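You operate a simulated robot arm through the tools that you are given. There is no shell and no other tool. Be economical: measure what you need, move in short steps, check, and stop when the job is done.

Carry out the task below with a simulated two-armed robot. There is one attempt and no reset: what you move stays moved.

## Task
Cool bar 26 under a wet pad, then move it to cradle 62.
Fine: red stop button in; the felt pad with grey grip, dipped, left on till the strip is dark, back in the shallow steel tray. Set down upright: what you pick out.

The check looks at the end state, three seconds after you hand in, the way a careful person would. Anything else that was tipped, shoved, dropped, spilled or broken makes it a failure.

## Robot
Two 6-joint arms with fingered hands on one trunk, hanging from a carriage that runs on a gantry, over the field with the corners [1.079, -1.083], [1.086, 1.217], [-0.194, 1.22], [-0.201, -1.08] (x, y) and turns from -317 to 371 degrees about z. Base frame: it is fixed where the carriage stands at the start and does not move with it; the origin is on the floor, on the carriage's upright axis, x ahead of it, y to its left, z up. Units: m, degrees, N and s.
The left shoulder is at the start at [0.04, 0.152, 1.059], the right one opposite. With the tool pointing down near the work surface each hand reaches from about 0.1 to 0.54 m from the robot's upright axis, wherever it stands, measured 20 degrees to its own side. Places, roughly: cradle 62 [0.8, 0.3, 0.9]; extractor dial [2, -2.7, 1.2]; red stop button [0.6, 0.2, 0.8]; seat 26 [0.8, 0.1, 0.9]; shallow steel tray [1, 0.6, 0.9]; shallow steel tray floor [1, 0.6, 0.9]. Payload 4 kg a hand.
The TCP of each hand is the grasp point between the finger pads, 0.03 m short of the fingertips. In the tool frame z runs along the fingers and y along their closing line. Largest opening 0.104 m; the body of the gripper starts 0.035 m behind the TCP. The gripper is a hand of 5 fingers: y runs from the thumb to the fingers, the wrist lies at [-0.015, -0.104, -0.178] in the tool frame, and closing takes about 1.5 s.
Orientation is that of the tool frame in the base frame, as a unit quaternion [x, y, z, w]. With the fingers straight down and the wrist toward the robot, the tool's x, y and z point along [0, 1, 0], [1, 0, 0] and [0, 0, -1] of the base frame.

## Interface
- The arms move only by the tool send_rows. It takes "left_series", "right_series" or both (then of equal length, played together; a hand with none holds still); each is text: rows parted by semicolons, each of 7 numbers parted by spaces: the shift along the tool's x, y, z in m, then the turn, a rotation vector about the tool's x, y, z in degrees, then the opening in per cent of the stroke, from 0 (shut) to 100 (fully open). In form: dx dy dz rx ry rz jaw; .... A call has 1 to 20 rows; each row shifts and turns the commanded pose from where the row before left it, along the tool's axes as they then stand. Rows are played at 5 a second. More than 0.05 m and 8.6 degrees between two rows, or a gripper value outside its range, and nothing of the call is played. Where a pose cannot be reached the arm comes as near as it can. A force on the tool above 90 N (or 10 N above the force at the start of the call, whichever is more), or a blocked arm, ends the call early, and 0.2 s more pass. The fingers move at their own pace (about 0.045 m/s each) and stop on an object; they squeeze with about 22 N. The grip force told is the motor's: it shows also when the fingers shut on nothing. Time passes only in rows, and 0.2 s behind the last, so rows that do not move let the fingers close. The reply holds the time, the measured pose of the TCP, the force on the tool along the base axes, the opening and the grip force, in the units named above and with some noise, with the torque about the TCP (base axes, N m) and any sound that the robot's microphone picked up.
- Cameras (640 x 400 px; columns grow to the right, rows downward): "scene" is now at [0.238, 0.0015, 1.3699]; the picture's right is [0.02, -1.00, 0.00], its down [-0.55, -0.01, -0.84] and it looks along [0.84, 0.02, -0.55] (base axes); focal length 214 px, centre (320, 200). "left" rides on the left gripper at [-0.06, -0.083, -0.12] in its tool frame; the picture's right is [-0.79, -0.29, 0.54], its down [0.56, -0.71, 0.44] and it looks along [0.26, 0.65, 0.72] (tool axes); focal length 234 px, centre (320, 200). "right" rides on the right gripper at [0.06, -0.083, -0.12] in its tool frame; the picture's right is [-0.79, 0.29, -0.54], its down [-0.56, -0.71, 0.44] and it looks along [-0.26, 0.65, 0.72] (tool axes); focal length 234 px, centre (320, 200). There is no depth. A picture from a camera that has moved, and an enlarged one, comes with that camera's place and axes in the base frame and with its lens. The place of the scene camera against the robot may be out by one fixed shift of up to 0.012 m in any direction.
- camera(camera): a new picture of that camera. No time passes.
- raise_lower(by): slides the trunk up (or, below 0, down) by that many m; the arms and the scene camera ride with it, the base frame stays. It gives what a move gives, with no picture.
- roll_base(legs): drives the robot by 1 to 6 legs, each [ahead, left, turn to the left] in m, m and degrees, along the robot's own axes; the way and the turn of a leg run together, so that a leg with both is an arc; at most 1.5 m and 180 degrees a leg. The arms and the cameras ride along, it lands a little off, and it stops where it bumps. It keeps to its track: a leg is cut to what the track allows. It gives what a move gives.
- hand_shape(shape, hand): the hand has 5 fingers and takes this shape, open, in about a second: jaw (thumb against the fingers, like two jaws); tri (thumb and two fingers); tip (a fingertip pinch); poke (one finger out to press); point (the index stretched); flat (the hand flat); cup (the hand cupped); fist (a fist). The gripper value then closes the fingers along that shape, each until it touches; the sizes above hold for jaw. It gives what a move gives, with no picture.
- aim_head(pan, tilt): turns the head with the scene camera to pan (to the left, within 86 degrees either way) and tilt (down, from -29 to 69), counted from straight ahead of the robot. It gives what a move gives.
- close_up(camera, box): a new picture of the part [left, top, right, bottom] of that camera's present view, enlarged. No time passes.
- hand_in(): hands the job in; it is judged then, once.

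Go step by step. Nothing tells you exact positions but the pictures and the camera data: compare them with the known pose of the tool, close in by small moves and look again before you grip or let go. The budget is 120 turns and 108 pictures, counting those below and the enlarged ones. Unless the task says otherwise, let go and move clear before handing in, and close with one line.

The tools are called after "Request:" as a command line: name --argument value ..., lists and objects as JSON in quotes. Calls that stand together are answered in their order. send_rows: Moves the arms, as the interface text tells. Its arguments: {"type":"object","properties":{"left_series":{"type":"string"},"right_series":{"type":"string"}},"required":[]} The other tools are called the same way: raise_lower (by) slides the trunk up or down; hand_shape (shape, hand) gives the hand a shape; roll_base (legs) drives the base; aim_head (pan, tilt) turns the head that bears the scene camera; camera (camera) takes a picture; close_up (camera, box) takes an enlarged picture of a part of a camera's view; hand_in () hands the job in.

At the start:

```text
clock: 0.0
left_position: [0.4131, 0.3375, 0.9996]
left_orientation: [0.706, 0.708, 0.001, 0.001]
left_ft_force: [0.2, 0.2, 0.6]
left_moment: [-0.01, 0.0, -0.04]
left_width: 0.1035
left_finger_force: 0.0
left_shape: jaw
right_position: [0.6036, -0.156, 1.3347]
right_orientation: [0.708, 0.707, 0.001, 0.0]
right_ft_force: [-0.2, -0.4, -0.1]
right_moment: [0.01, -0.04, 0.04]
right_width: 0.1035
right_finger_force: 0.0
right_shape: jaw
trunk travel left (down, up): [-0.232, 0.568]
robot x, y, heading: [-0.0034, 0.0006, 0.2]
head pan, tilt: [1.1, 33.2]
```

scene: 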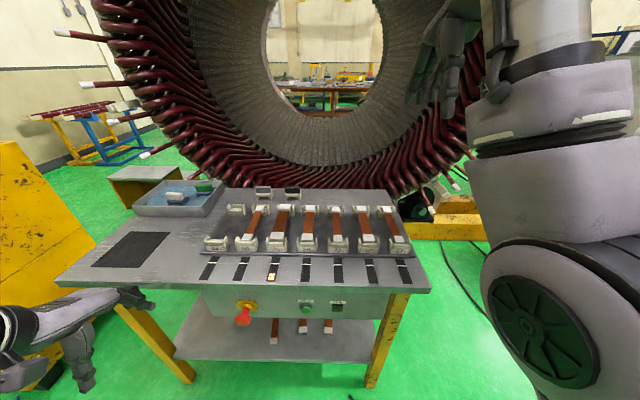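
right: 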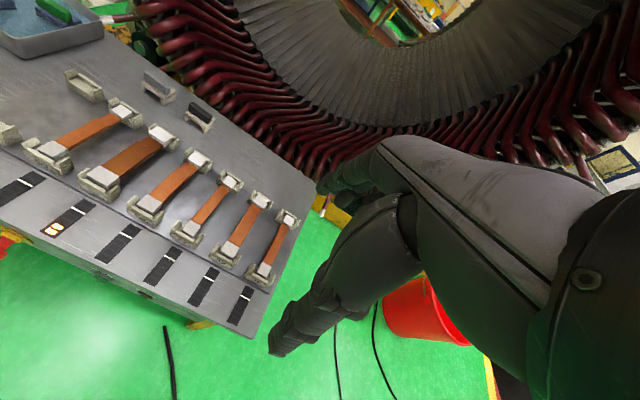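
left: 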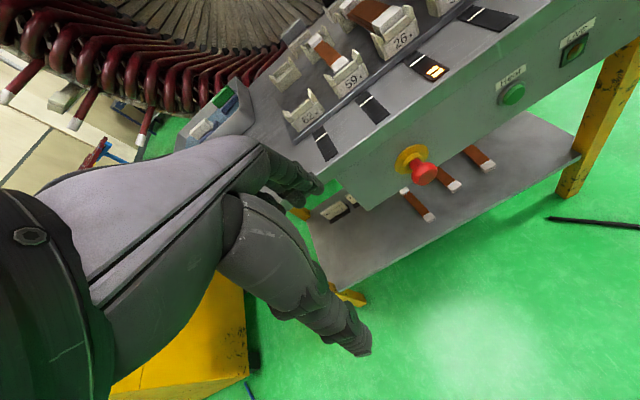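

I see a bench with a row of cradles holding copper bars, a steel tray with pads at the back left, and a red stop button on the bench front. First I look closer at these.

Request:
close_up --camera "scene" --box '[190, 180, 430, 330]'

Request:
close_up --camera "scene" --box '[120, 160, 240, 235]'

Request:
close_up --camera "left" --box '[180, 0, 500, 200]'

```text
2.67 times, centred on (310, 255) of scene
camera zoom: at [0.238, 0.0015, 1.3699], right [0.02, -1.0, 0.0], down [-0.55, -0.01, -0.84], along [0.84, 0.02, -0.55], focal length 572 px, centre (347, 53)
```

zoom: 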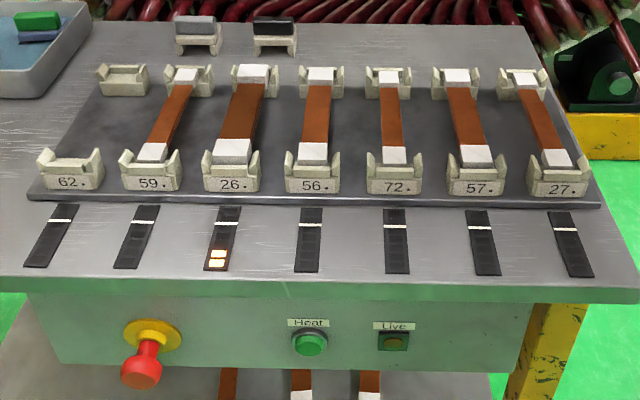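

```text
5.33 times, centred on (180, 198) of scene
camera zoom: at [0.238, 0.0015, 1.3699], right [0.02, -1.0, 0.0], down [-0.55, -0.01, -0.84], along [0.84, 0.02, -0.55], focal length 1144 px, centre (1067, 213)
```

zoom: 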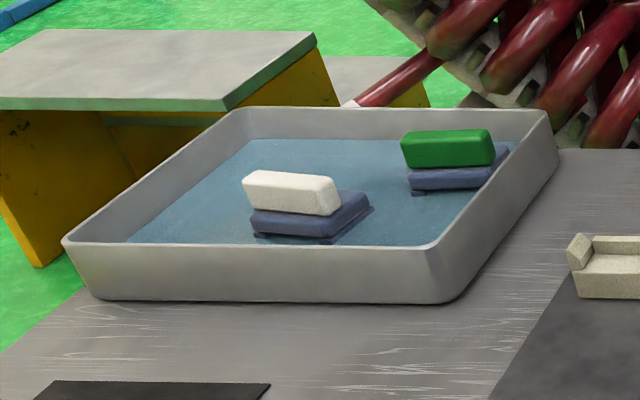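

```text
2.00 times, centred on (340, 100) of left
camera zoom: at [0.3306, 0.2755, 1.119], right [-0.29, -0.79, -0.54], down [-0.71, 0.56, -0.44], along [0.65, 0.26, -0.72], focal length 468 px, centre (280, 400)
```

zoom: 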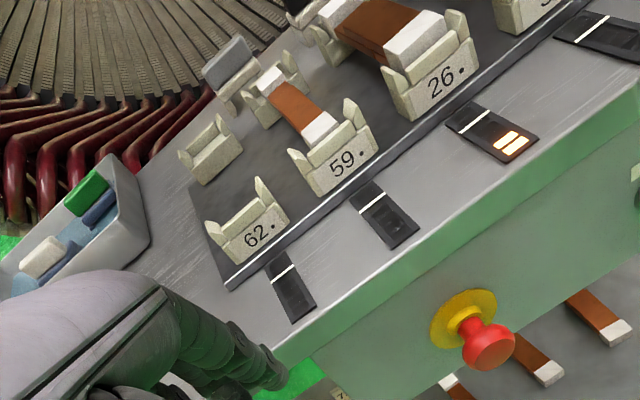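

There are several pads: white and green grips in the tray, and grey and black blocks at the back. I need a closer look at these.

Request:
close_up --camera "scene" --box '[240, 175, 320, 225]'

Request:
close_up --camera "left" --box '[170, 60, 330, 160]'

Request:
close_up --camera "right" --box '[0, 0, 240, 150]'

Request:
close_up --camera "scene" --box '[220, 200, 320, 262]'

```text
8.00 times, centred on (280, 200) of scene
camera zoom: at [0.238, 0.0015, 1.3699], right [0.02, -1.0, 0.0], down [-0.55, -0.01, -0.84], along [0.84, 0.02, -0.55], focal length 1716 px, centre (640, 200)
```

zoom: 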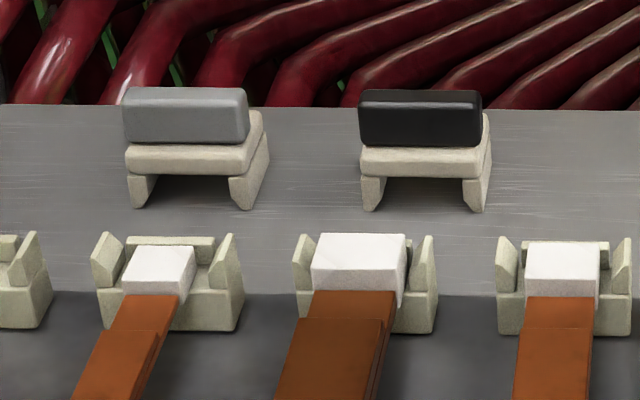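

```text
4.00 times, centred on (250, 110) of left
camera zoom: at [0.3306, 0.2755, 1.119], right [-0.29, -0.79, -0.54], down [-0.71, 0.56, -0.44], along [0.65, 0.26, -0.72], focal length 937 px, centre (600, 560)
```

zoom: 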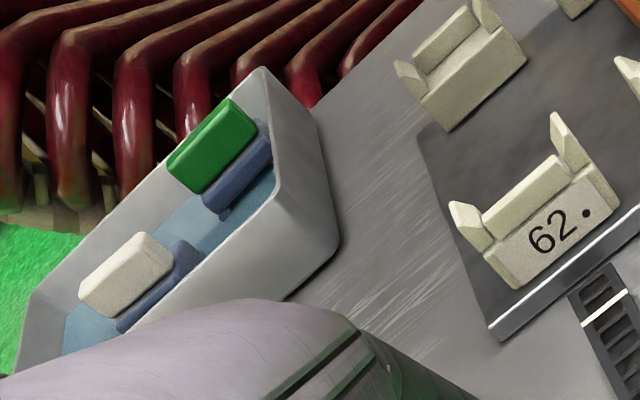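

```text
2.67 times, centred on (120, 75) of right
camera zoom: at [0.5197, -0.0949, 1.4537], right [0.29, -0.79, 0.54], down [-0.71, -0.56, -0.44], along [0.65, -0.26, -0.72], focal length 624 px, centre (853, 533)
```

zoom: 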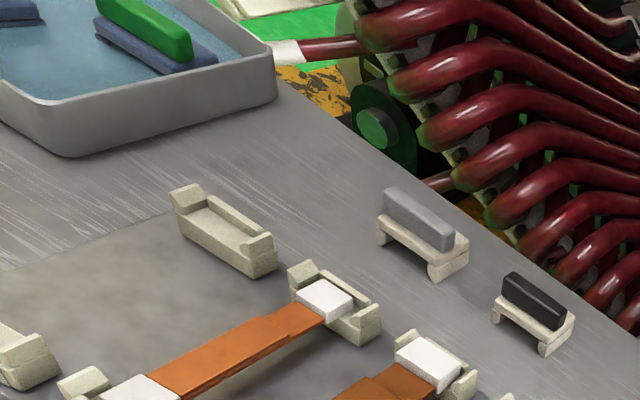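

```text
6.40 times, centred on (270, 231) of scene
camera zoom: at [0.238, 0.0015, 1.3699], right [0.02, -1.0, 0.0], down [-0.55, -0.01, -0.84], along [0.84, 0.02, -0.55], focal length 1373 px, centre (640, 2)
```

zoom: 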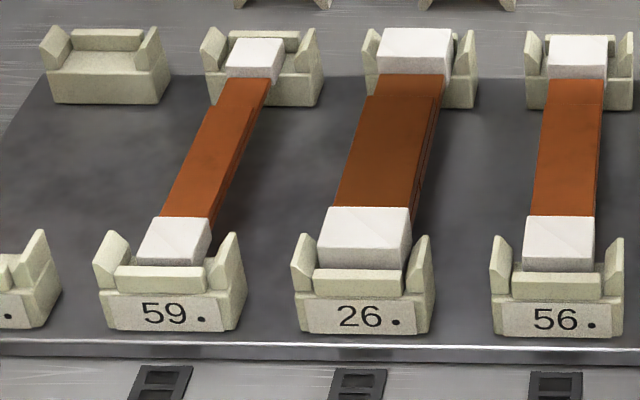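

Grey-grip pad is the dry one standing at about [1.02, 0.26]. The red button cap triangulates to about [0.546, 0.218, 0.795], facing the robot. I start with the button: left hand to poke, tilted forward.

Request:
hand_shape --hand "left" --shape "poke"

Request:
send_rows --left_series "0 -0.02 0 -8.5 0 0 0; 0 -0.01 0 -8.5 0 0 0; 0 0 0 -8.5 0 0 0; 0 0 0 -8.5 0 0 0; 0 0 0 -8.5 0 0 0; 0 0 0 -8.5 0 0 0; 0 0 0 -8.5 0 0 0; 0 0 0 -8.5 0 0 0; 0 0 0 -8.5 0 0 0; 0 0 0 -8.5 0 0 0; 0 0 0 -5 0 0 0; 0 0 0 0 0 0 0; 0 0 0 0 0 0 0"

Request:
camera --camera "scene"

Request:
camera --camera "left"

```text
clock: 0.9
left_position: [0.4151, 0.3367, 0.9997]
left_orientation: [0.706, 0.708, 0.001, 0.001]
left_ft_force: [0.4, 0.1, -0.2]
left_moment: [0.01, 0.01, 0.03]
left_width: 0.0
left_finger_force: 0.0
left_shape: poke
right_position: [0.6027, -0.1555, 1.3342]
right_orientation: [0.708, 0.707, 0.001, 0.0]
right_ft_force: [0.2, 0.9, 0.1]
right_moment: [-0.04, 0.02, -0.01]
right_width: 0.1035
right_finger_force: 0.1
right_shape: jaw
trunk travel left (down, up): [-0.232, 0.568]
robot x, y, heading: [-0.0009, -0.0029, -0.1]
head pan, tilt: [1.1, 33.2]
```

```text
clock: 3.7
left_position: [0.4405, 0.257, 1.2723]
left_orientation: [0.51, 0.501, 0.494, 0.495]
left_ft_force: [0.4, -0.9, 0.8]
left_moment: [0.02, 0.0, -0.02]
left_width: 0.0
left_finger_force: 0.0
left_shape: poke
left hand out of reach, approached as far as the arm can: row 1, 2, 3, 4, 5, 6, 7, 8, 9, 10, 11
right_position: [0.6038, -0.1551, 1.3355]
right_orientation: [0.707, 0.707, -0.001, 0.0]
right_ft_force: [-0.4, -0.7, -0.6]
right_moment: [0.02, -0.01, -0.01]
right_width: 0.1039
right_finger_force: 0.1
right_shape: jaw
trunk travel left (down, up): [-0.232, 0.568]
robot x, y, heading: [0.0017, -0.0041, -0.2]
head pan, tilt: [1.1, 33.2]
```

```text
97 pictures are left
camera scene: at [0.238, 0.0016, 1.3699], right [0.02, -1.0, 0.0], down [-0.55, -0.01, -0.84], along [0.84, 0.02, -0.55], focal length 214 px, centre (320, 200)
```

scene: 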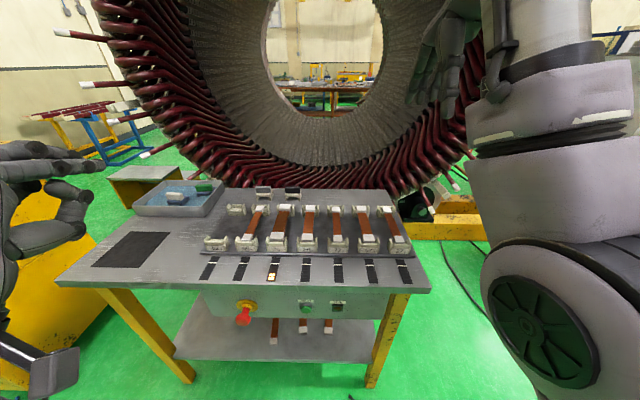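

```text
96 pictures are left
camera left: at [0.3185, 0.1968, 1.1904], right [0.53, -0.79, -0.31], down [0.43, 0.56, -0.71], along [0.73, 0.25, 0.63], focal length 234 px, centre (320, 200)
```

left: 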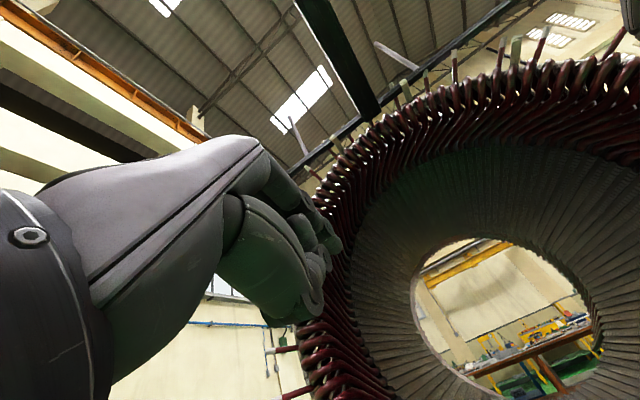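

The hand points forward, but the low pose was out of reach this close to the trunk. I back off a little, lower the trunk and see where the hand lands.

Request:
roll_base --legs '[[-0.12, 0, 0]]'

Request:
raise_lower --by -0.22

Request:
send_rows --left_series "0 0 0 0 0 0 100; 0 0 0 0 0 0 100; 0 0 0 0 0 0 100; 0 0 0 0 0 0 100; 0 0 0 0 0 0 100"

Request:
camera --camera "left"

Request:
camera --camera "scene"

```text
clock: 4.9
left_position: [0.3206, 0.2568, 1.2713]
left_orientation: [0.511, 0.501, 0.494, 0.495]
left_ft_force: [0.1, 0.1, -0.1]
left_moment: [0.0, 0.01, 0.0]
left_width: 0.0003
left_finger_force: 0.0
left_shape: poke
right_position: [0.4827, -0.1565, 1.334]
right_orientation: [0.707, 0.707, -0.001, 0.0]
right_ft_force: [-0.3, -0.4, 0.0]
right_moment: [-0.03, -0.03, -0.01]
right_width: 0.1037
right_finger_force: 0.0
right_shape: jaw
trunk travel left (down, up): [-0.232, 0.568]
robot x, y, heading: [-0.1217, -0.0019, -0.1]
head pan, tilt: [1.1, 33.2]
```

```text
clock: 7.3
left_position: [0.3225, 0.2563, 1.0518]
left_orientation: [0.509, 0.501, 0.494, 0.495]
left_ft_force: [0.9, -0.2, 0.4]
left_moment: [-0.01, 0.02, -0.01]
left_width: 0.0002
left_finger_force: 0.1
left_shape: poke
right_position: [0.4834, -0.156, 1.1145]
right_orientation: [0.708, 0.707, -0.001, 0.001]
right_ft_force: [0.1, 0.6, -0.4]
right_moment: [-0.01, -0.05, 0.02]
right_width: 0.1039
right_finger_force: 0.0
right_shape: jaw
trunk travel left (down, up): [-0.012, 0.788]
robot x, y, heading: [-0.1227, 0.0018, -0.2]
head pan, tilt: [1.1, 33.2]
```

```text
clock: 8.5
left_position: [0.3207, 0.256, 1.0529]
left_orientation: [0.509, 0.501, 0.495, 0.495]
left_ft_force: [0.4, 0.2, -0.3]
left_moment: [0.0, 0.0, -0.04]
left_width: 0.0002
left_finger_force: 0.1
left_shape: poke
right_position: [0.4832, -0.1548, 1.1142]
right_orientation: [0.707, 0.707, 0.0, 0.0]
right_ft_force: [0.1, -0.5, 0.8]
right_moment: [0.01, -0.04, -0.01]
right_width: 0.1037
right_finger_force: 0.0
right_shape: jaw
trunk travel left (down, up): [-0.012, 0.788]
robot x, y, heading: [-0.121, 0.0008, -0.2]
head pan, tilt: [1.1, 33.2]
```

```text
95 pictures are left
camera left: at [0.1996, 0.1966, 0.9703], right [0.53, -0.79, -0.31], down [0.43, 0.56, -0.71], along [0.73, 0.24, 0.63], focal length 234 px, centre (320, 200)
```

left: 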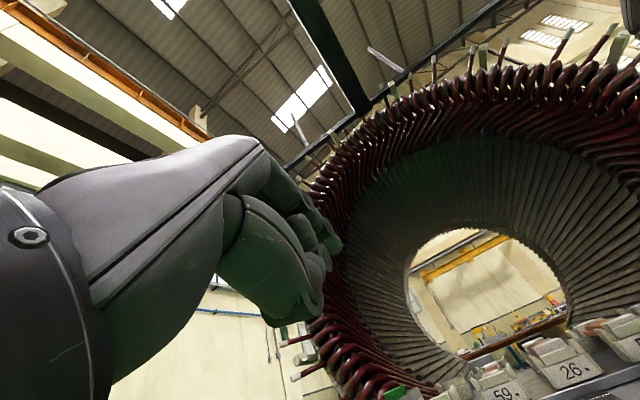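

```text
94 pictures are left
camera scene: at [0.1188, 0.0014, 1.1499], right [0.02, -1.0, 0.0], down [-0.55, -0.01, -0.84], along [0.84, 0.01, -0.55], focal length 214 px, centre (320, 200)
```

scene: 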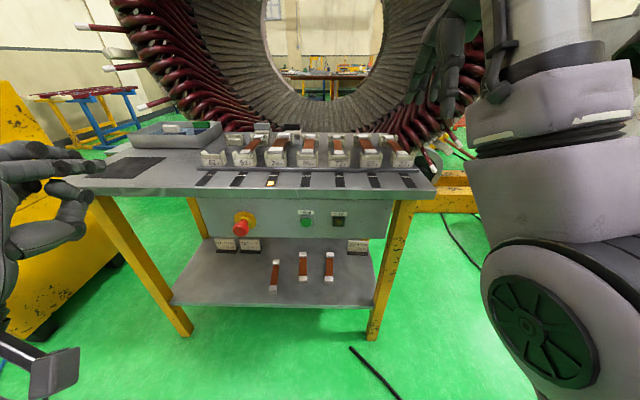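

The index points forward with its tip about 2 cm past the TCP. Next I move down and forward toward the button, stopping short.

Request:
send_rows --left_series "-0.008 -0.04 0.025 0 0 0 0; -0.008 -0.04 0.025 0 0 0 0; -0.008 -0.04 0.025 0 0 0 0; -0.008 -0.04 0.025 0 0 0 0; -0.008 -0.04 0.02 0 0 0 0; 0 -0.04 0.01 0 0 0 0; 0 0 0 0 0 0 0; 0 0 0 0 0 0 0"

Request:
camera --camera "scene"

Request:
camera --camera "left"

```text
clock: 10.3
left_position: [0.3241, 0.2552, 1.0464]
left_orientation: [0.515, 0.502, 0.491, 0.492]
left_ft_force: [-0.4, 0.5, 0.3]
left_moment: [0.0, 0.01, 0.02]
left_width: 0.0002
left_finger_force: 0.1
left_shape: poke
left hand out of reach, approached as far as the arm can: row 1, 2, 3, 4, 5, 6
right_position: [0.4846, -0.1559, 1.1135]
right_orientation: [0.707, 0.707, 0.0, 0.0]
right_ft_force: [-0.7, -0.1, 0.4]
right_moment: [-0.02, -0.02, 0.0]
right_width: 0.1036
right_finger_force: 0.0
right_shape: jaw
trunk travel left (down, up): [-0.012, 0.788]
robot x, y, heading: [-0.12, 0.0051, -0.0]
head pan, tilt: [1.1, 33.2]
```

```text
93 pictures are left
camera scene: at [0.1188, 0.0015, 1.1499], right [0.02, -1.0, 0.0], down [-0.55, -0.01, -0.84], along [0.84, 0.01, -0.55], focal length 214 px, centre (320, 200)
```

scene: 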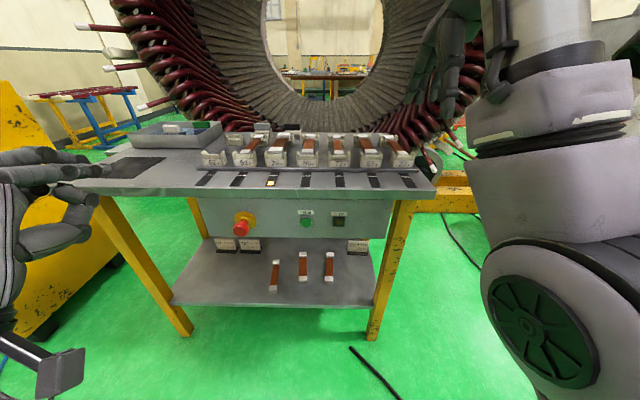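

```text
92 pictures are left
camera left: at [0.2011, 0.197, 0.9655], right [0.52, -0.79, -0.32], down [0.42, 0.56, -0.71], along [0.74, 0.24, 0.63], focal length 234 px, centre (320, 200)
```

left: 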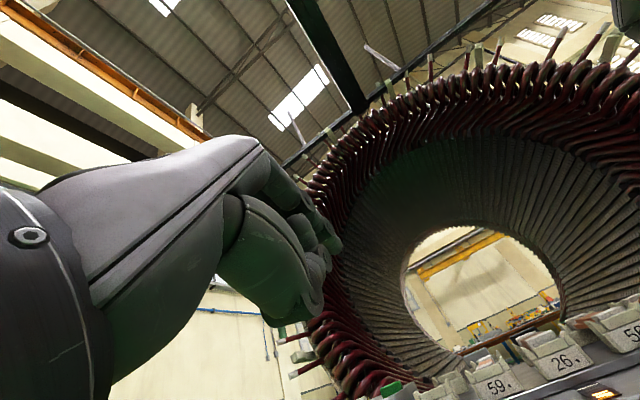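

The fully horizontal pose can't go lower; I go back to a 45° tilt, which should still let the index tip press the cap.

Request:
send_rows --left_series "0 0 0 8.5 0 0 0; 0 0 0 8.5 0 0 0; 0 0 0 8.5 0 0 0; 0 0 0 8.5 0 0 0; 0 0 0 8.5 0 0 0; 0 0 0 0 0 0 0; 0 0 0 0 0 0 0"

Request:
camera --camera "scene"

```text
clock: 11.9
left_position: [0.3252, 0.2574, 1.0446]
left_orientation: [0.656, 0.644, 0.279, 0.278]
left_ft_force: [0.4, -0.4, -0.5]
left_moment: [0.0, 0.0, 0.0]
left_width: 0.0
left_finger_force: 0.1
left_shape: poke
right_position: [0.4835, -0.1547, 1.1141]
right_orientation: [0.708, 0.706, 0.001, 0.0]
right_ft_force: [0.1, -0.4, -0.4]
right_moment: [-0.02, 0.01, 0.03]
right_width: 0.1035
right_finger_force: 0.0
right_shape: jaw
trunk travel left (down, up): [-0.012, 0.788]
robot x, y, heading: [-0.123, 0.0064, 0.1]
head pan, tilt: [1.1, 33.2]
```

```text
91 pictures are left
camera scene: at [0.119, 0.0013, 1.1499], right [0.02, -1.0, 0.0], down [-0.55, -0.01, -0.84], along [0.84, 0.01, -0.55], focal length 214 px, centre (320, 200)
```

scene: 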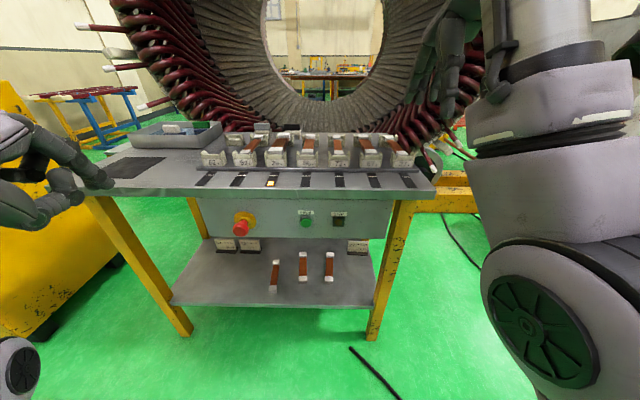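

The 45° pose works here. I move it down to button height, short of the cap.

Request:
send_rows --left_series "-0.0067 -0.0197 0.0372 0 0 0 0; -0.0067 -0.0197 0.0372 0 0 0 0; -0.0067 -0.0197 0.0372 0 0 0 0; -0.0067 -0.0197 0.0372 0 0 0 0; -0.0067 -0.0197 0.0372 0 0 0 0; -0.0067 -0.0197 0.0372 0 0 0 0; 0 0 0 0 0 0 0; 0 0 0 0 0 0 0"

Request:
camera --camera "scene"

Request:
camera --camera "left"

```text
clock: 13.7
left_position: [0.4033, 0.2167, 0.8043]
left_orientation: [0.654, 0.646, 0.28, 0.277]
left_ft_force: [0.3, 0.0, -0.2]
left_moment: [-0.01, -0.02, 0.03]
left_width: 0.0001
left_finger_force: 0.0
left_shape: poke
right_position: [0.484, -0.1553, 1.1158]
right_orientation: [0.707, 0.707, -0.001, 0.0]
right_ft_force: [-0.5, -0.1, -0.2]
right_moment: [-0.01, -0.01, -0.03]
right_width: 0.1038
right_finger_force: 0.1
right_shape: jaw
trunk travel left (down, up): [-0.012, 0.788]
robot x, y, heading: [-0.1184, 0.004, 0.2]
head pan, tilt: [1.1, 33.2]
```

```text
90 pictures are left
camera scene: at [0.1188, 0.0014, 1.1499], right [0.02, -1.0, 0.0], down [-0.55, -0.01, -0.84], along [0.84, 0.01, -0.55], focal length 214 px, centre (320, 200)
```

scene: 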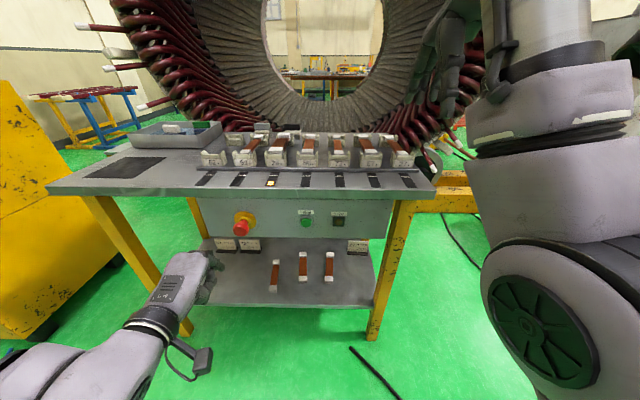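

```text
89 pictures are left
camera left: at [0.2587, 0.1557, 0.8259], right [0.18, -0.79, -0.59], down [-0.17, 0.57, -0.81], along [0.97, 0.25, -0.03], focal length 234 px, centre (320, 200)
```

left: 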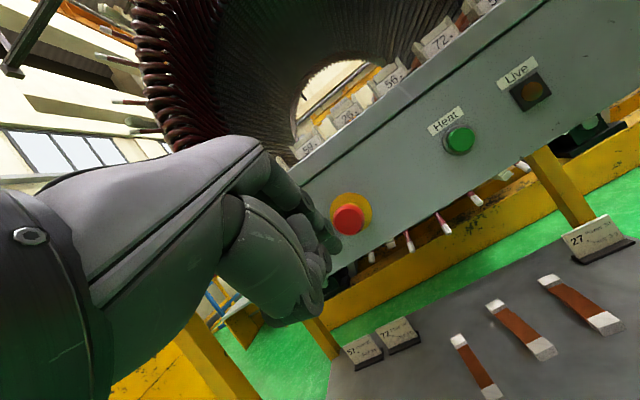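

Tip should sit about [+0.018, -0.009, -0.015] from the TCP; the cap is at about [0.546, 0.216, 0.787]. I approach by 9 cm and look.

Request:
send_rows --left_series "0.004 0.0207 0.0217 0 0 0 0; 0.004 0.0207 0.0217 0 0 0 0; 0 0.0207 0.0217 0 0 0 0; 0 0 0 0 0 0 0; 0 0 0 0 0 0 0"

Request:
close_up --camera "scene" --box '[170, 180, 330, 280]'

Request:
close_up --camera "left" --box '[240, 150, 480, 300]'

```text
clock: 14.9
left_position: [0.4944, 0.2242, 0.8042]
left_orientation: [0.656, 0.645, 0.278, 0.277]
left_ft_force: [0.0, 0.6, -0.2]
left_moment: [-0.03, 0.01, -0.02]
left_width: 0.0
left_finger_force: 0.1
left_shape: poke
right_position: [0.4852, -0.1563, 1.1135]
right_orientation: [0.707, 0.707, 0.0, 0.0]
right_ft_force: [-0.7, -1.0, 0.7]
right_moment: [-0.02, 0.02, 0.0]
right_width: 0.1037
right_finger_force: 0.0
right_shape: jaw
trunk travel left (down, up): [-0.012, 0.788]
robot x, y, heading: [-0.1201, 0.0027, -0.1]
head pan, tilt: [1.1, 33.2]
```

```text
4.00 times, centred on (250, 230) of scene
camera zoom: at [0.1188, 0.0014, 1.1499], right [0.02, -1.0, 0.0], down [-0.55, -0.01, -0.84], along [0.84, 0.01, -0.55], focal length 858 px, centre (600, 80)
```

zoom: 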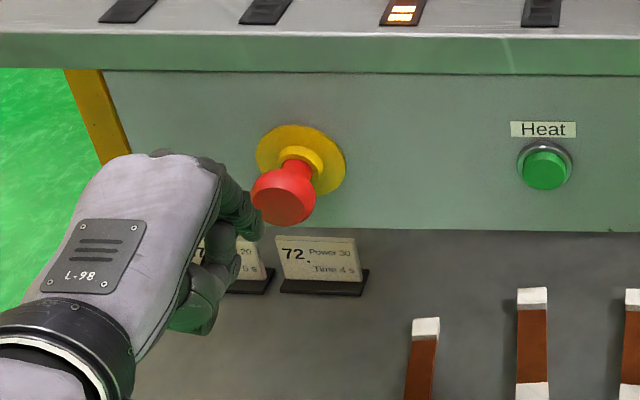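

```text
2.67 times, centred on (360, 225) of left
camera zoom: at [0.3493, 0.1641, 0.8265], right [0.18, -0.79, -0.59], down [-0.17, 0.57, -0.81], along [0.97, 0.24, -0.03], focal length 624 px, centre (213, 133)
```

zoom: 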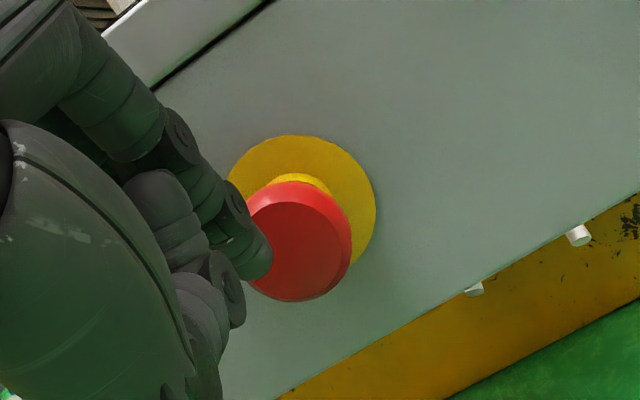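

The tip is just left of the cap; I shift 12 mm right, then push forward gently.

Request:
send_rows --left_series "-0.012 0 0 0 0 0 0; 0 0.0052 0.0088 0 0 0 0; 0 0.0069 0.0072 0 0 0 0; 0 0.0069 0.0072 0 0 0 0; 0 0 0 0 0 0 0"

Request:
close_up --camera "scene" --box '[170, 180, 330, 280]'

Request:
close_up --camera "left" --box '[240, 150, 480, 300]'

```text
clock: 16.1
left_position: [0.5201, 0.2287, 0.8048]
left_orientation: [0.656, 0.645, 0.278, 0.277]
left_ft_force: [-0.6, -0.2, -1.0]
left_moment: [0.0, 0.02, -0.02]
left_width: 0.0
left_finger_force: 0.0
left_shape: poke
left hand out of reach, approached as far as the arm can: row 1, 3
right_position: [0.4836, -0.155, 1.114]
right_orientation: [0.708, 0.707, 0.0, 0.0]
right_ft_force: [-0.1, 0.1, -0.1]
right_moment: [0.0, 0.02, 0.02]
right_width: 0.1037
right_finger_force: 0.0
right_shape: jaw
trunk travel left (down, up): [-0.012, 0.788]
robot x, y, heading: [-0.1242, 0.0029, -0.0]
head pan, tilt: [1.1, 33.2]
```

```text
4.00 times, centred on (250, 230) of scene
camera zoom: at [0.1187, 0.0014, 1.1499], right [0.02, -1.0, 0.0], down [-0.55, -0.01, -0.84], along [0.84, 0.01, -0.55], focal length 858 px, centre (600, 80)
```

zoom: 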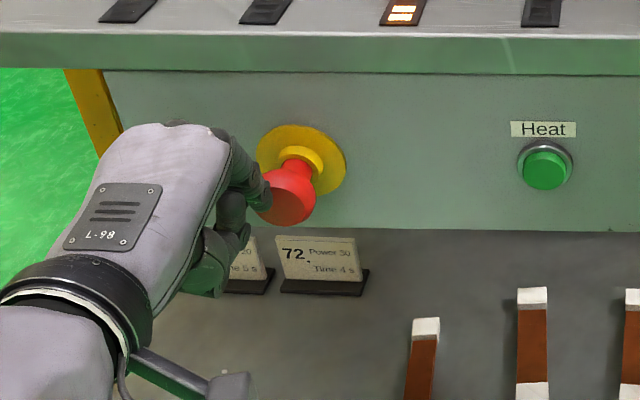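

```text
2.67 times, centred on (360, 225) of left
camera zoom: at [0.3749, 0.1683, 0.8267], right [0.18, -0.79, -0.59], down [-0.16, 0.57, -0.81], along [0.97, 0.24, -0.03], focal length 624 px, centre (213, 133)
```

zoom: 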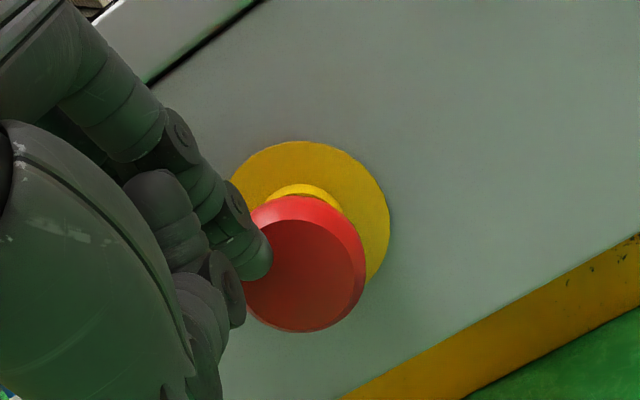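

The arm is at its limit sideways, so I shift the base right by 18 mm.

Request:
roll_base --legs '[[0, -0.018, 0]]'

Request:
close_up --camera "scene" --box '[170, 180, 330, 280]'

Request:
close_up --camera "left" --box '[240, 150, 480, 300]'

```text
clock: 16.9
left_position: [0.5196, 0.2147, 0.8062]
left_orientation: [0.656, 0.645, 0.279, 0.276]
left_ft_force: [0.2, 0.5, -0.3]
left_moment: [-0.02, 0.01, 0.02]
left_width: 0.0002
left_finger_force: 0.1
left_shape: poke
right_position: [0.4824, -0.1708, 1.1127]
right_orientation: [0.707, 0.707, 0.001, 0.0]
right_ft_force: [-1.0, 0.2, 0.4]
right_moment: [-0.03, 0.0, 0.0]
right_width: 0.1036
right_finger_force: 0.1
right_shape: jaw
trunk travel left (down, up): [-0.012, 0.788]
robot x, y, heading: [-0.1218, -0.0197, -0.1]
head pan, tilt: [1.1, 33.2]
```

```text
4.00 times, centred on (250, 230) of scene
camera zoom: at [0.1188, -0.0133, 1.1499], right [0.02, -1.0, 0.0], down [-0.55, -0.01, -0.84], along [0.84, 0.02, -0.55], focal length 858 px, centre (600, 80)
```

zoom: 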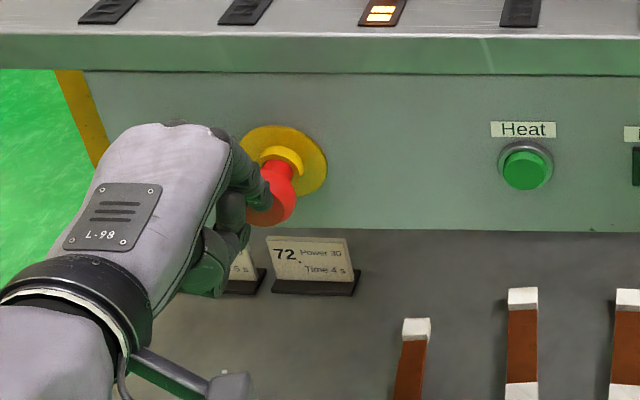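

```text
2.67 times, centred on (360, 225) of left
camera zoom: at [0.3749, 0.1545, 0.8272], right [0.18, -0.79, -0.59], down [-0.17, 0.57, -0.81], along [0.97, 0.24, -0.03], focal length 624 px, centre (213, 133)
```

zoom: 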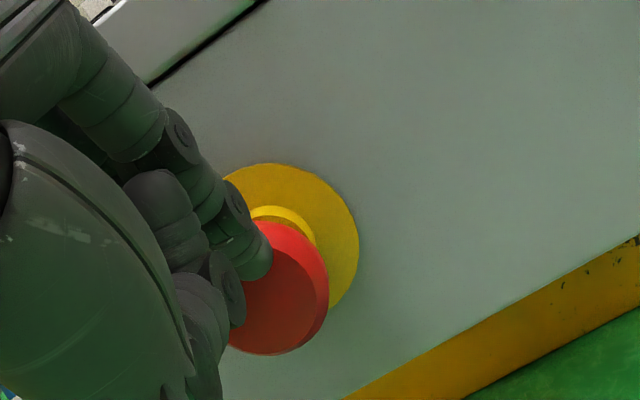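

The tip now covers the cap's upper part; I lower 8 mm and push forward.

Request:
send_rows --left_series "0 -0.0058 0.0055 0 0 0 0; 0 0.0055 0.0058 0 0 0 0; 0 0.0055 0.0058 0 0 0 0; 0 0.0055 0.0058 0 0 0 0; 0 0 0 0 0 0 0"

Request:
close_up --camera "scene" --box '[170, 180, 330, 280]'

Request:
close_up --camera "left" --box '[240, 150, 480, 300]'

```text
clock: 18.1
left_position: [0.5311, 0.2209, 0.7957]
left_orientation: [0.654, 0.646, 0.277, 0.278]
left_ft_force: [-3.5, 1.0, 1.6]
left_moment: [0.0, 0.01, 0.08]
left_width: 0.0
left_finger_force: 0.0
left_shape: poke
left hand out of reach, approached as far as the arm can: row 2, 3, 4
right_position: [0.4838, -0.1728, 1.113]
right_orientation: [0.707, 0.707, 0.0, 0.0]
right_ft_force: [-0.6, -0.2, -0.4]
right_moment: [0.0, 0.01, 0.0]
right_width: 0.1036
right_finger_force: 0.1
right_shape: jaw
trunk travel left (down, up): [-0.012, 0.788]
robot x, y, heading: [-0.119, -0.0193, 0.6]
head pan, tilt: [1.1, 33.2]
```

```text
4.00 times, centred on (250, 230) of scene
camera zoom: at [0.1186, -0.0158, 1.1499], right [0.02, -1.0, 0.0], down [-0.55, -0.01, -0.84], along [0.84, 0.02, -0.55], focal length 858 px, centre (600, 80)
```

zoom: 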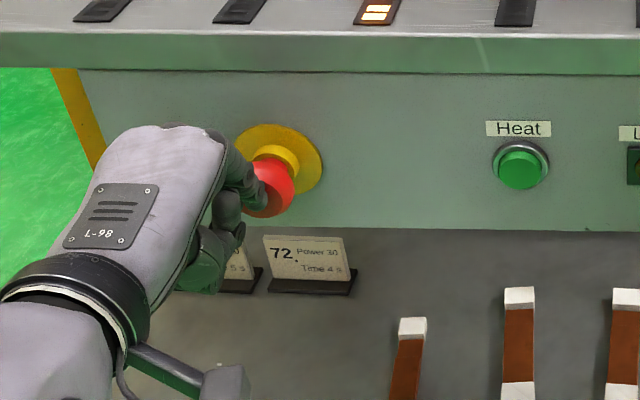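

```text
2.67 times, centred on (360, 225) of left
camera zoom: at [0.3853, 0.1598, 0.8178], right [0.18, -0.79, -0.59], down [-0.17, 0.56, -0.81], along [0.97, 0.25, -0.03], focal length 624 px, centre (213, 133)
```

zoom: 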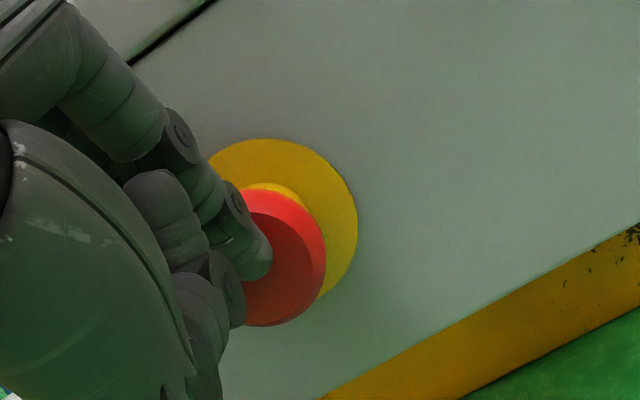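

Contact has begun (3.5 N). The arm is at its reach, so I press on with the base.

Request:
roll_base --legs '[[0.025, -0.004, 0]]'

Request:
close_up --camera "left" --box '[240, 150, 480, 300]'

Request:
close_up --camera "scene" --box '[170, 180, 330, 280]'

```text
clock: 18.9
left_position: [0.5452, 0.2197, 0.8009]
left_orientation: [0.654, 0.643, 0.283, 0.28]
left_ft_force: [-60.8, 13.5, 43.7]
left_moment: [0.34, 0.41, 0.26]
left_width: 0.0001
left_finger_force: 0.2
left_shape: poke
right_position: [0.501, -0.1728, 1.1097]
right_orientation: [0.706, 0.708, 0.0, -0.003]
right_ft_force: [0.3, 0.7, -0.7]
right_moment: [-0.02, 0.01, -0.01]
right_width: 0.1037
right_finger_force: 0.0
right_shape: jaw
trunk travel left (down, up): [-0.012, 0.788]
robot x, y, heading: [-0.0898, -0.0216, -0.0]
head pan, tilt: [1.1, 33.2]
```

```text
2.67 times, centred on (360, 225) of left
camera zoom: at [0.3991, 0.1597, 0.8206], right [0.19, -0.79, -0.59], down [-0.15, 0.57, -0.81], along [0.97, 0.24, -0.01], focal length 624 px, centre (213, 133)
```

zoom: 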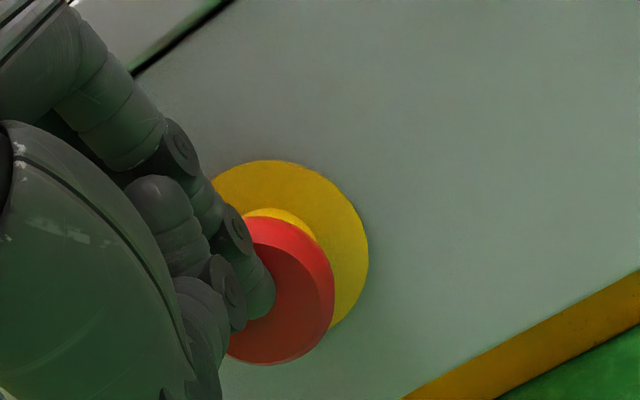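

```text
4.00 times, centred on (250, 230) of scene
camera zoom: at [0.1371, -0.016, 1.1489], right [0.02, -1.0, 0.0], down [-0.55, -0.01, -0.83], along [0.83, 0.02, -0.55], focal length 858 px, centre (600, 80)
```

zoom: 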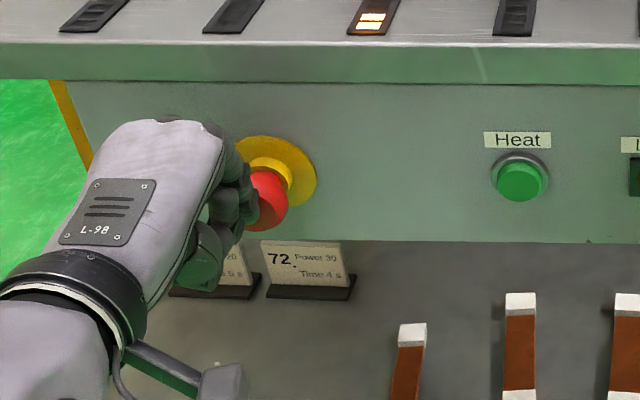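

A firm 60 N push was felt. I back off and check whether the button stays in.

Request:
roll_base --legs '[[-0.09, 0.02, 0]]'

Request:
close_up --camera "scene" --box '[170, 170, 330, 270]'

Request:
close_up --camera "left" --box '[240, 150, 480, 300]'

```text
clock: 20.0
left_position: [0.4651, 0.2339, 0.8047]
left_orientation: [0.653, 0.641, 0.283, 0.285]
left_ft_force: [0.0, -0.5, -1.1]
left_moment: [0.02, 0.02, 0.01]
left_width: 0.0002
left_finger_force: 0.1
left_shape: poke
right_position: [0.4206, -0.1572, 1.1137]
right_orientation: [0.706, 0.708, 0.001, 0.0]
right_ft_force: [0.3, 0.3, -0.2]
right_moment: [0.01, -0.01, 0.0]
right_width: 0.1041
right_finger_force: 0.0
right_shape: jaw
trunk travel left (down, up): [-0.012, 0.788]
robot x, y, heading: [-0.1817, -0.0008, -0.1]
head pan, tilt: [1.1, 33.2]
```

```text
4.00 times, centred on (250, 220) of scene
camera zoom: at [0.0551, 0.0001, 1.1501], right [0.02, -1.0, 0.0], down [-0.55, -0.01, -0.84], along [0.84, 0.02, -0.55], focal length 858 px, centre (600, 120)
```

zoom: 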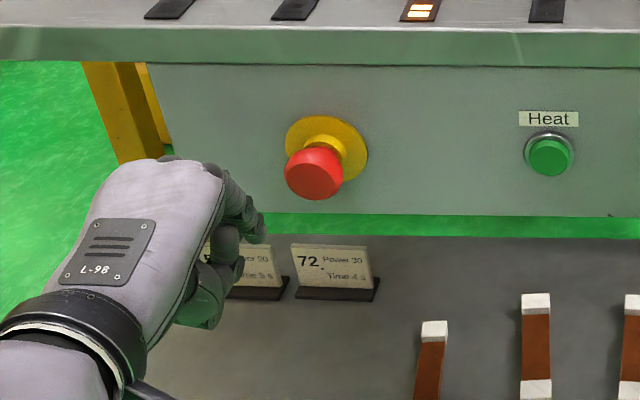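

```text
2.67 times, centred on (360, 225) of left
camera zoom: at [0.3193, 0.1746, 0.8229], right [0.19, -0.79, -0.58], down [-0.15, 0.56, -0.81], along [0.97, 0.24, -0.01], focal length 624 px, centre (213, 133)
```

zoom: 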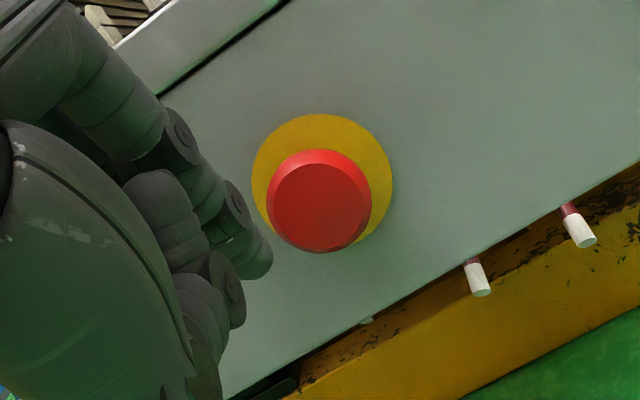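

The red stem is gone: the button is latched in. Now I raise the trunk, return the left hand to jaw pointing down, and prepare to fetch the grey-grip pad.

Request:
raise_lower --by 0.3

Request:
hand_shape --hand "left" --shape "jaw"

Request:
send_rows --left_series "0 -0.02 -0.025 8.5 0 0 100; 0 -0.025 -0.02 8.5 0 0 100; 0 -0.03 -0.01 8.5 0 0 100; 0 -0.03 0 8.5 0 0 100; 0 -0.03 0 8.5 0 0 100; 0 -0.03 0 3.5 0 0 100; 0 0 0 0 0 0 100"

```text
clock: 23.0
left_position: [0.4634, 0.2341, 1.1027]
left_orientation: [0.654, 0.642, 0.283, 0.285]
left_ft_force: [-0.4, 0.4, 0.1]
left_moment: [0.0, 0.0, 0.01]
left_width: 0.0
left_finger_force: 0.0
left_shape: poke
right_position: [0.4203, -0.1568, 1.414]
right_orientation: [0.706, 0.708, 0.0, 0.0]
right_ft_force: [-0.2, 0.4, -1.0]
right_moment: [-0.01, 0.0, 0.04]
right_width: 0.1038
right_finger_force: 0.0
right_shape: jaw
trunk travel left (down, up): [-0.312, 0.488]
robot x, y, heading: [-0.183, -0.001, 0.0]
head pan, tilt: [1.1, 33.2]
```

```text
clock: 23.9
left_position: [0.464, 0.2353, 1.1042]
left_orientation: [0.654, 0.642, 0.282, 0.284]
left_ft_force: [-0.4, -0.1, 0.5]
left_moment: [0.0, 0.0, -0.01]
left_width: 0.104
left_finger_force: 0.1
left_shape: jaw
right_position: [0.4189, -0.1562, 1.4135]
right_orientation: [0.706, 0.708, 0.0, 0.0]
right_ft_force: [-0.2, 0.0, -0.9]
right_moment: [-0.01, 0.01, -0.01]
right_width: 0.1035
right_finger_force: 0.1
right_shape: jaw
trunk travel left (down, up): [-0.312, 0.488]
robot x, y, heading: [-0.1823, -0.0024, 0.0]
head pan, tilt: [1.1, 33.2]
```

```text
clock: 25.5
left_position: [0.2922, 0.2878, 1.036]
left_orientation: [0.713, 0.701, 0.009, 0.008]
left_ft_force: [0.4, 0.2, 0.7]
left_moment: [-0.01, -0.03, -0.01]
left_width: 0.1041
left_finger_force: 0.0
left_shape: jaw
left hand out of reach, approached as far as the arm can: row 5, 6
right_position: [0.4203, -0.157, 1.4143]
right_orientation: [0.707, 0.707, 0.0, -0.001]
right_ft_force: [-0.3, -0.6, 0.5]
right_moment: [-0.02, 0.04, 0.0]
right_width: 0.1036
right_finger_force: 0.2
right_shape: jaw
trunk travel left (down, up): [-0.312, 0.488]
robot x, y, heading: [-0.1846, 0.0006, -0.2]
head pan, tilt: [1.1, 33.2]
```

Before driving over the table I tuck the right arm back and lift the left hand.

Request:
send_rows --left_series "0 0 -0.04 0 0 0 100; 0 0 -0.04 0 0 0 100; 0 0 -0.02 0 0 0 100; 0 0 0 0 0 0 100; 0 0 0 0 0 0 100; 0 0 0 0 0 0 100" --right_series "0 -0.045 0 0 0 0 100; 0 -0.045 0 0 0 0 100; 0 -0.045 0 0 0 0 100; 0 -0.045 0 0 0 0 100; 0 -0.045 0 0 0 0 100; 0 0 0 0 0 0 100"

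Request:
roll_base --legs '[[0.5, 0, 0]]'

Request:
aim_head --pan 12 --tilt 45

Request:
camera --camera "scene"

Request:
camera --camera "left"

```text
clock: 26.9
left_position: [0.2834, 0.3348, 1.0922]
left_orientation: [0.713, 0.701, 0.01, 0.009]
left_ft_force: [-0.2, 0.5, -0.1]
left_moment: [-0.01, -0.01, 0.0]
left_width: 0.1039
left_finger_force: 0.1
left_shape: jaw
left hand out of reach, approached as far as the arm can: row 1, 2, 3
right_position: [0.3061, -0.1448, 1.5145]
right_orientation: [0.706, 0.708, 0.0, -0.001]
right_ft_force: [0.1, -0.5, -0.8]
right_moment: [-0.01, 0.0, -0.01]
right_width: 0.104
right_finger_force: 0.1
right_shape: jaw
right hand out of reach, approached as far as the arm can: row 1, 2, 3, 4, 5
trunk travel left (down, up): [-0.312, 0.488]
robot x, y, heading: [-0.1816, -0.0012, 0.1]
head pan, tilt: [1.1, 33.2]
```

```text
clock: 29.8
left_position: [0.7852, 0.336, 1.0932]
left_orientation: [0.713, 0.701, 0.01, 0.01]
left_ft_force: [0.2, 0.4, 0.0]
left_moment: [0.02, 0.03, 0.0]
left_width: 0.1041
left_finger_force: 0.0
left_shape: jaw
right_position: [0.8091, -0.145, 1.5134]
right_orientation: [0.707, 0.707, -0.001, 0.0]
right_ft_force: [0.7, -0.4, -1.0]
right_moment: [0.02, 0.02, 0.02]
right_width: 0.1036
right_finger_force: 0.0
right_shape: jaw
trunk travel left (down, up): [-0.312, 0.488]
robot x, y, heading: [0.317, -0.0007, 0.2]
head pan, tilt: [1.1, 33.2]
```

```text
clock: 30.6
left_position: [0.7823, 0.3346, 1.0924]
left_orientation: [0.713, 0.701, 0.011, 0.009]
left_ft_force: [0.2, 0.3, 0.5]
left_moment: [0.0, 0.03, 0.02]
left_width: 0.1039
left_finger_force: 0.0
left_shape: jaw
right_position: [0.8074, -0.1446, 1.515]
right_orientation: [0.707, 0.708, 0.0, 0.0]
right_ft_force: [0.1, 0.0, -0.8]
right_moment: [0.01, 0.02, 0.01]
right_width: 0.1041
right_finger_force: 0.1
right_shape: jaw
trunk travel left (down, up): [-0.312, 0.488]
robot x, y, heading: [0.3145, 0.0006, 0.3]
head pan, tilt: [12.0, 45.0]
```

```text
76 pictures are left
camera scene: at [0.5456, 0.016, 1.4324], right [0.21, -0.98, 0.0], down [-0.69, -0.15, -0.71], along [0.69, 0.15, -0.71], focal length 214 px, centre (320, 200)
```

scene: 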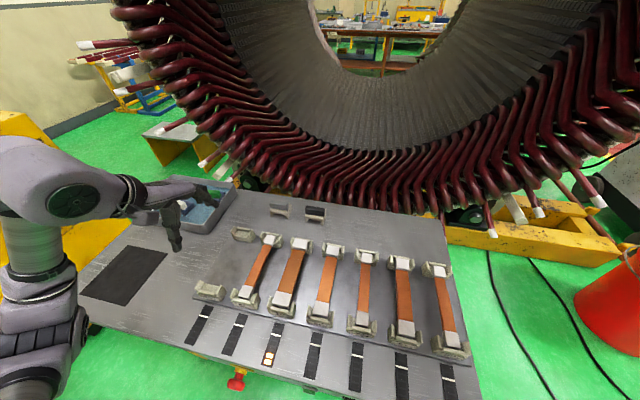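

```text
75 pictures are left
camera left: at [0.6955, 0.2753, 1.2094], right [-0.29, -0.78, -0.55], down [-0.68, 0.57, -0.45], along [0.67, 0.25, -0.7], focal length 234 px, centre (320, 200)
```

left: 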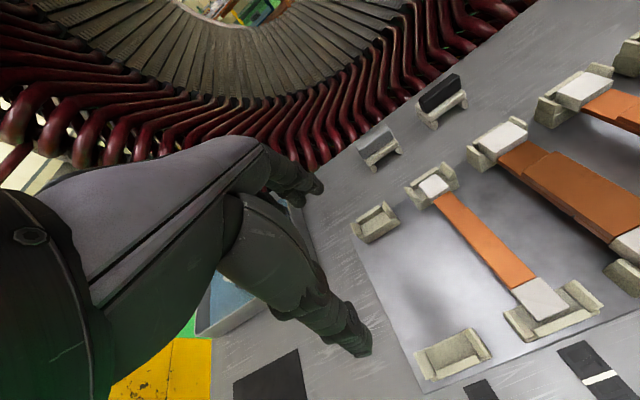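

Now precise views of the grey pad from both cameras.

Request:
close_up --camera "scene" --box '[240, 190, 320, 240]'

Request:
close_up --camera "left" --box '[340, 90, 436, 150]'

```text
8.00 times, centred on (280, 215) of scene
camera zoom: at [0.5456, 0.016, 1.4324], right [0.21, -0.98, 0.0], down [-0.69, -0.15, -0.71], along [0.69, 0.15, -0.71], focal length 1716 px, centre (640, 80)
```

zoom: 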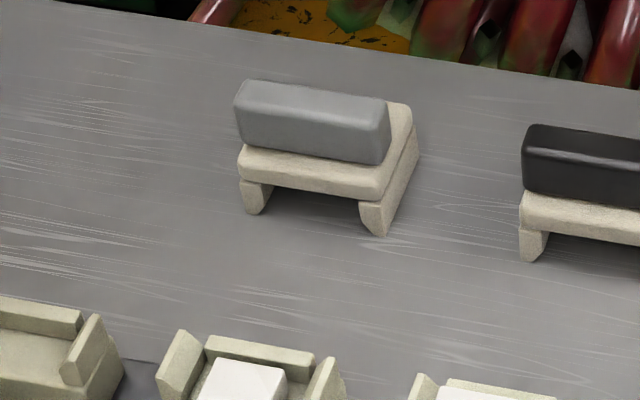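

```text
6.67 times, centred on (388, 120) of left
camera zoom: at [0.6955, 0.2753, 1.2094], right [-0.29, -0.78, -0.55], down [-0.68, 0.57, -0.45], along [0.67, 0.25, -0.7], focal length 1561 px, centre (-133, 733)
```

zoom: 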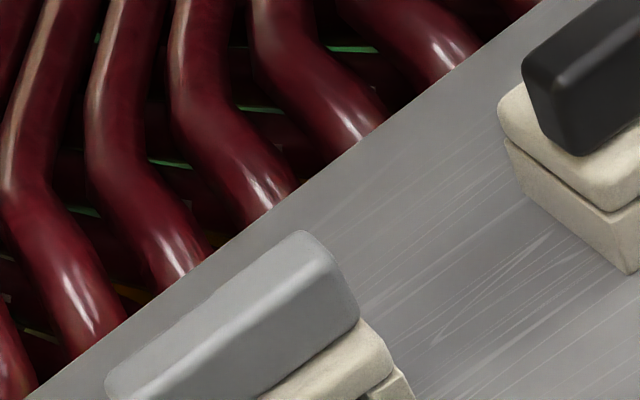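

The pad's grip is centred near [0.99, 0.247], top z ≈ 0.94; the table top is z ≈ 0.88. I drive ahead some and bring the hand over it by stages.

Request:
roll_base --legs '[[0.2, 0.06, 0]]'

Request:
send_rows --left_series "-0.03 -0.01 0.01 1.5 0 0 100; -0.03 -0.01 0.01 0 0 0 100; -0.03 -0.01 0.01 0 0 0 100; -0.03 -0.01 0.02 0 0 0 100; -0.02 0 0.02 0 0 0 100; 0 0 0 0 0 0 100; 0 0 0 0 0 0 100"

Request:
camera --camera "left"

Request:
camera --camera "scene"

```text
clock: 32.2
left_position: [0.9804, 0.3967, 1.0921]
left_orientation: [0.712, 0.702, 0.01, 0.009]
left_ft_force: [0.8, 0.4, -0.3]
left_moment: [-0.01, 0.01, 0.06]
left_width: 0.1038
left_finger_force: 0.0
left_shape: jaw
right_position: [1.0065, -0.0833, 1.5141]
right_orientation: [0.706, 0.708, -0.001, -0.001]
right_ft_force: [-0.2, -0.2, 0.1]
right_moment: [-0.01, 0.02, 0.0]
right_width: 0.1036
right_finger_force: 0.2
right_shape: jaw
trunk travel left (down, up): [-0.312, 0.488]
robot x, y, heading: [0.5158, 0.0591, 0.1]
head pan, tilt: [12.0, 45.0]
```

```text
clock: 33.8
left_position: [0.9308, 0.3256, 0.9969]
left_orientation: [0.71, 0.704, 0.014, 0.001]
left_ft_force: [0.2, 0.1, -0.7]
left_moment: [-0.02, 0.01, 0.02]
left_width: 0.1036
left_finger_force: 0.0
left_shape: jaw
left hand out of reach, approached as far as the arm can: row 1, 2, 3, 4, 5
right_position: [1.0069, -0.0799, 1.5202]
right_orientation: [0.706, 0.708, 0.002, -0.001]
right_ft_force: [0.2, 0.9, 0.4]
right_moment: [-0.03, -0.01, 0.04]
right_width: 0.1038
right_finger_force: 0.1
right_shape: jaw
trunk travel left (down, up): [-0.312, 0.488]
robot x, y, heading: [0.5132, 0.0575, 0.3]
head pan, tilt: [12.0, 45.0]
```

```text
72 pictures are left
camera left: at [0.8448, 0.2613, 1.1128], right [-0.28, -0.78, -0.56], down [-0.69, 0.57, -0.44], along [0.66, 0.26, -0.7], focal length 234 px, centre (320, 200)
```

left: 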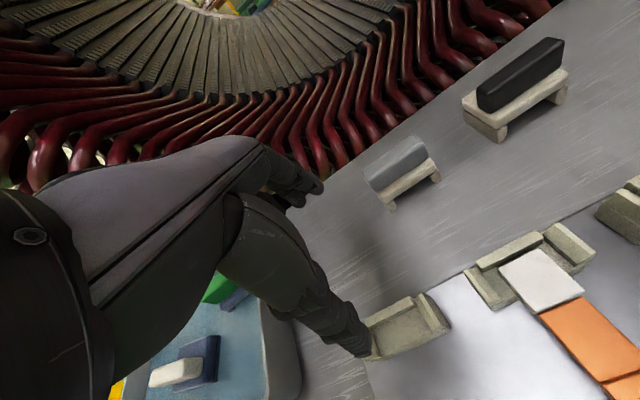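

```text
71 pictures are left
camera scene: at [0.7444, 0.0806, 1.4384], right [0.21, -0.98, -0.01], down [-0.69, -0.14, -0.71], along [0.69, 0.15, -0.7], focal length 214 px, centre (320, 200)
```

scene: 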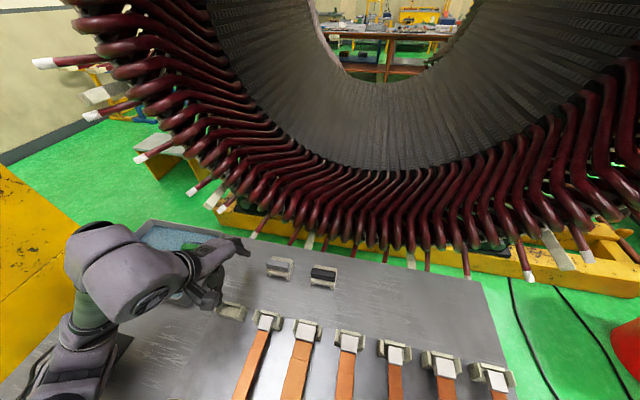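

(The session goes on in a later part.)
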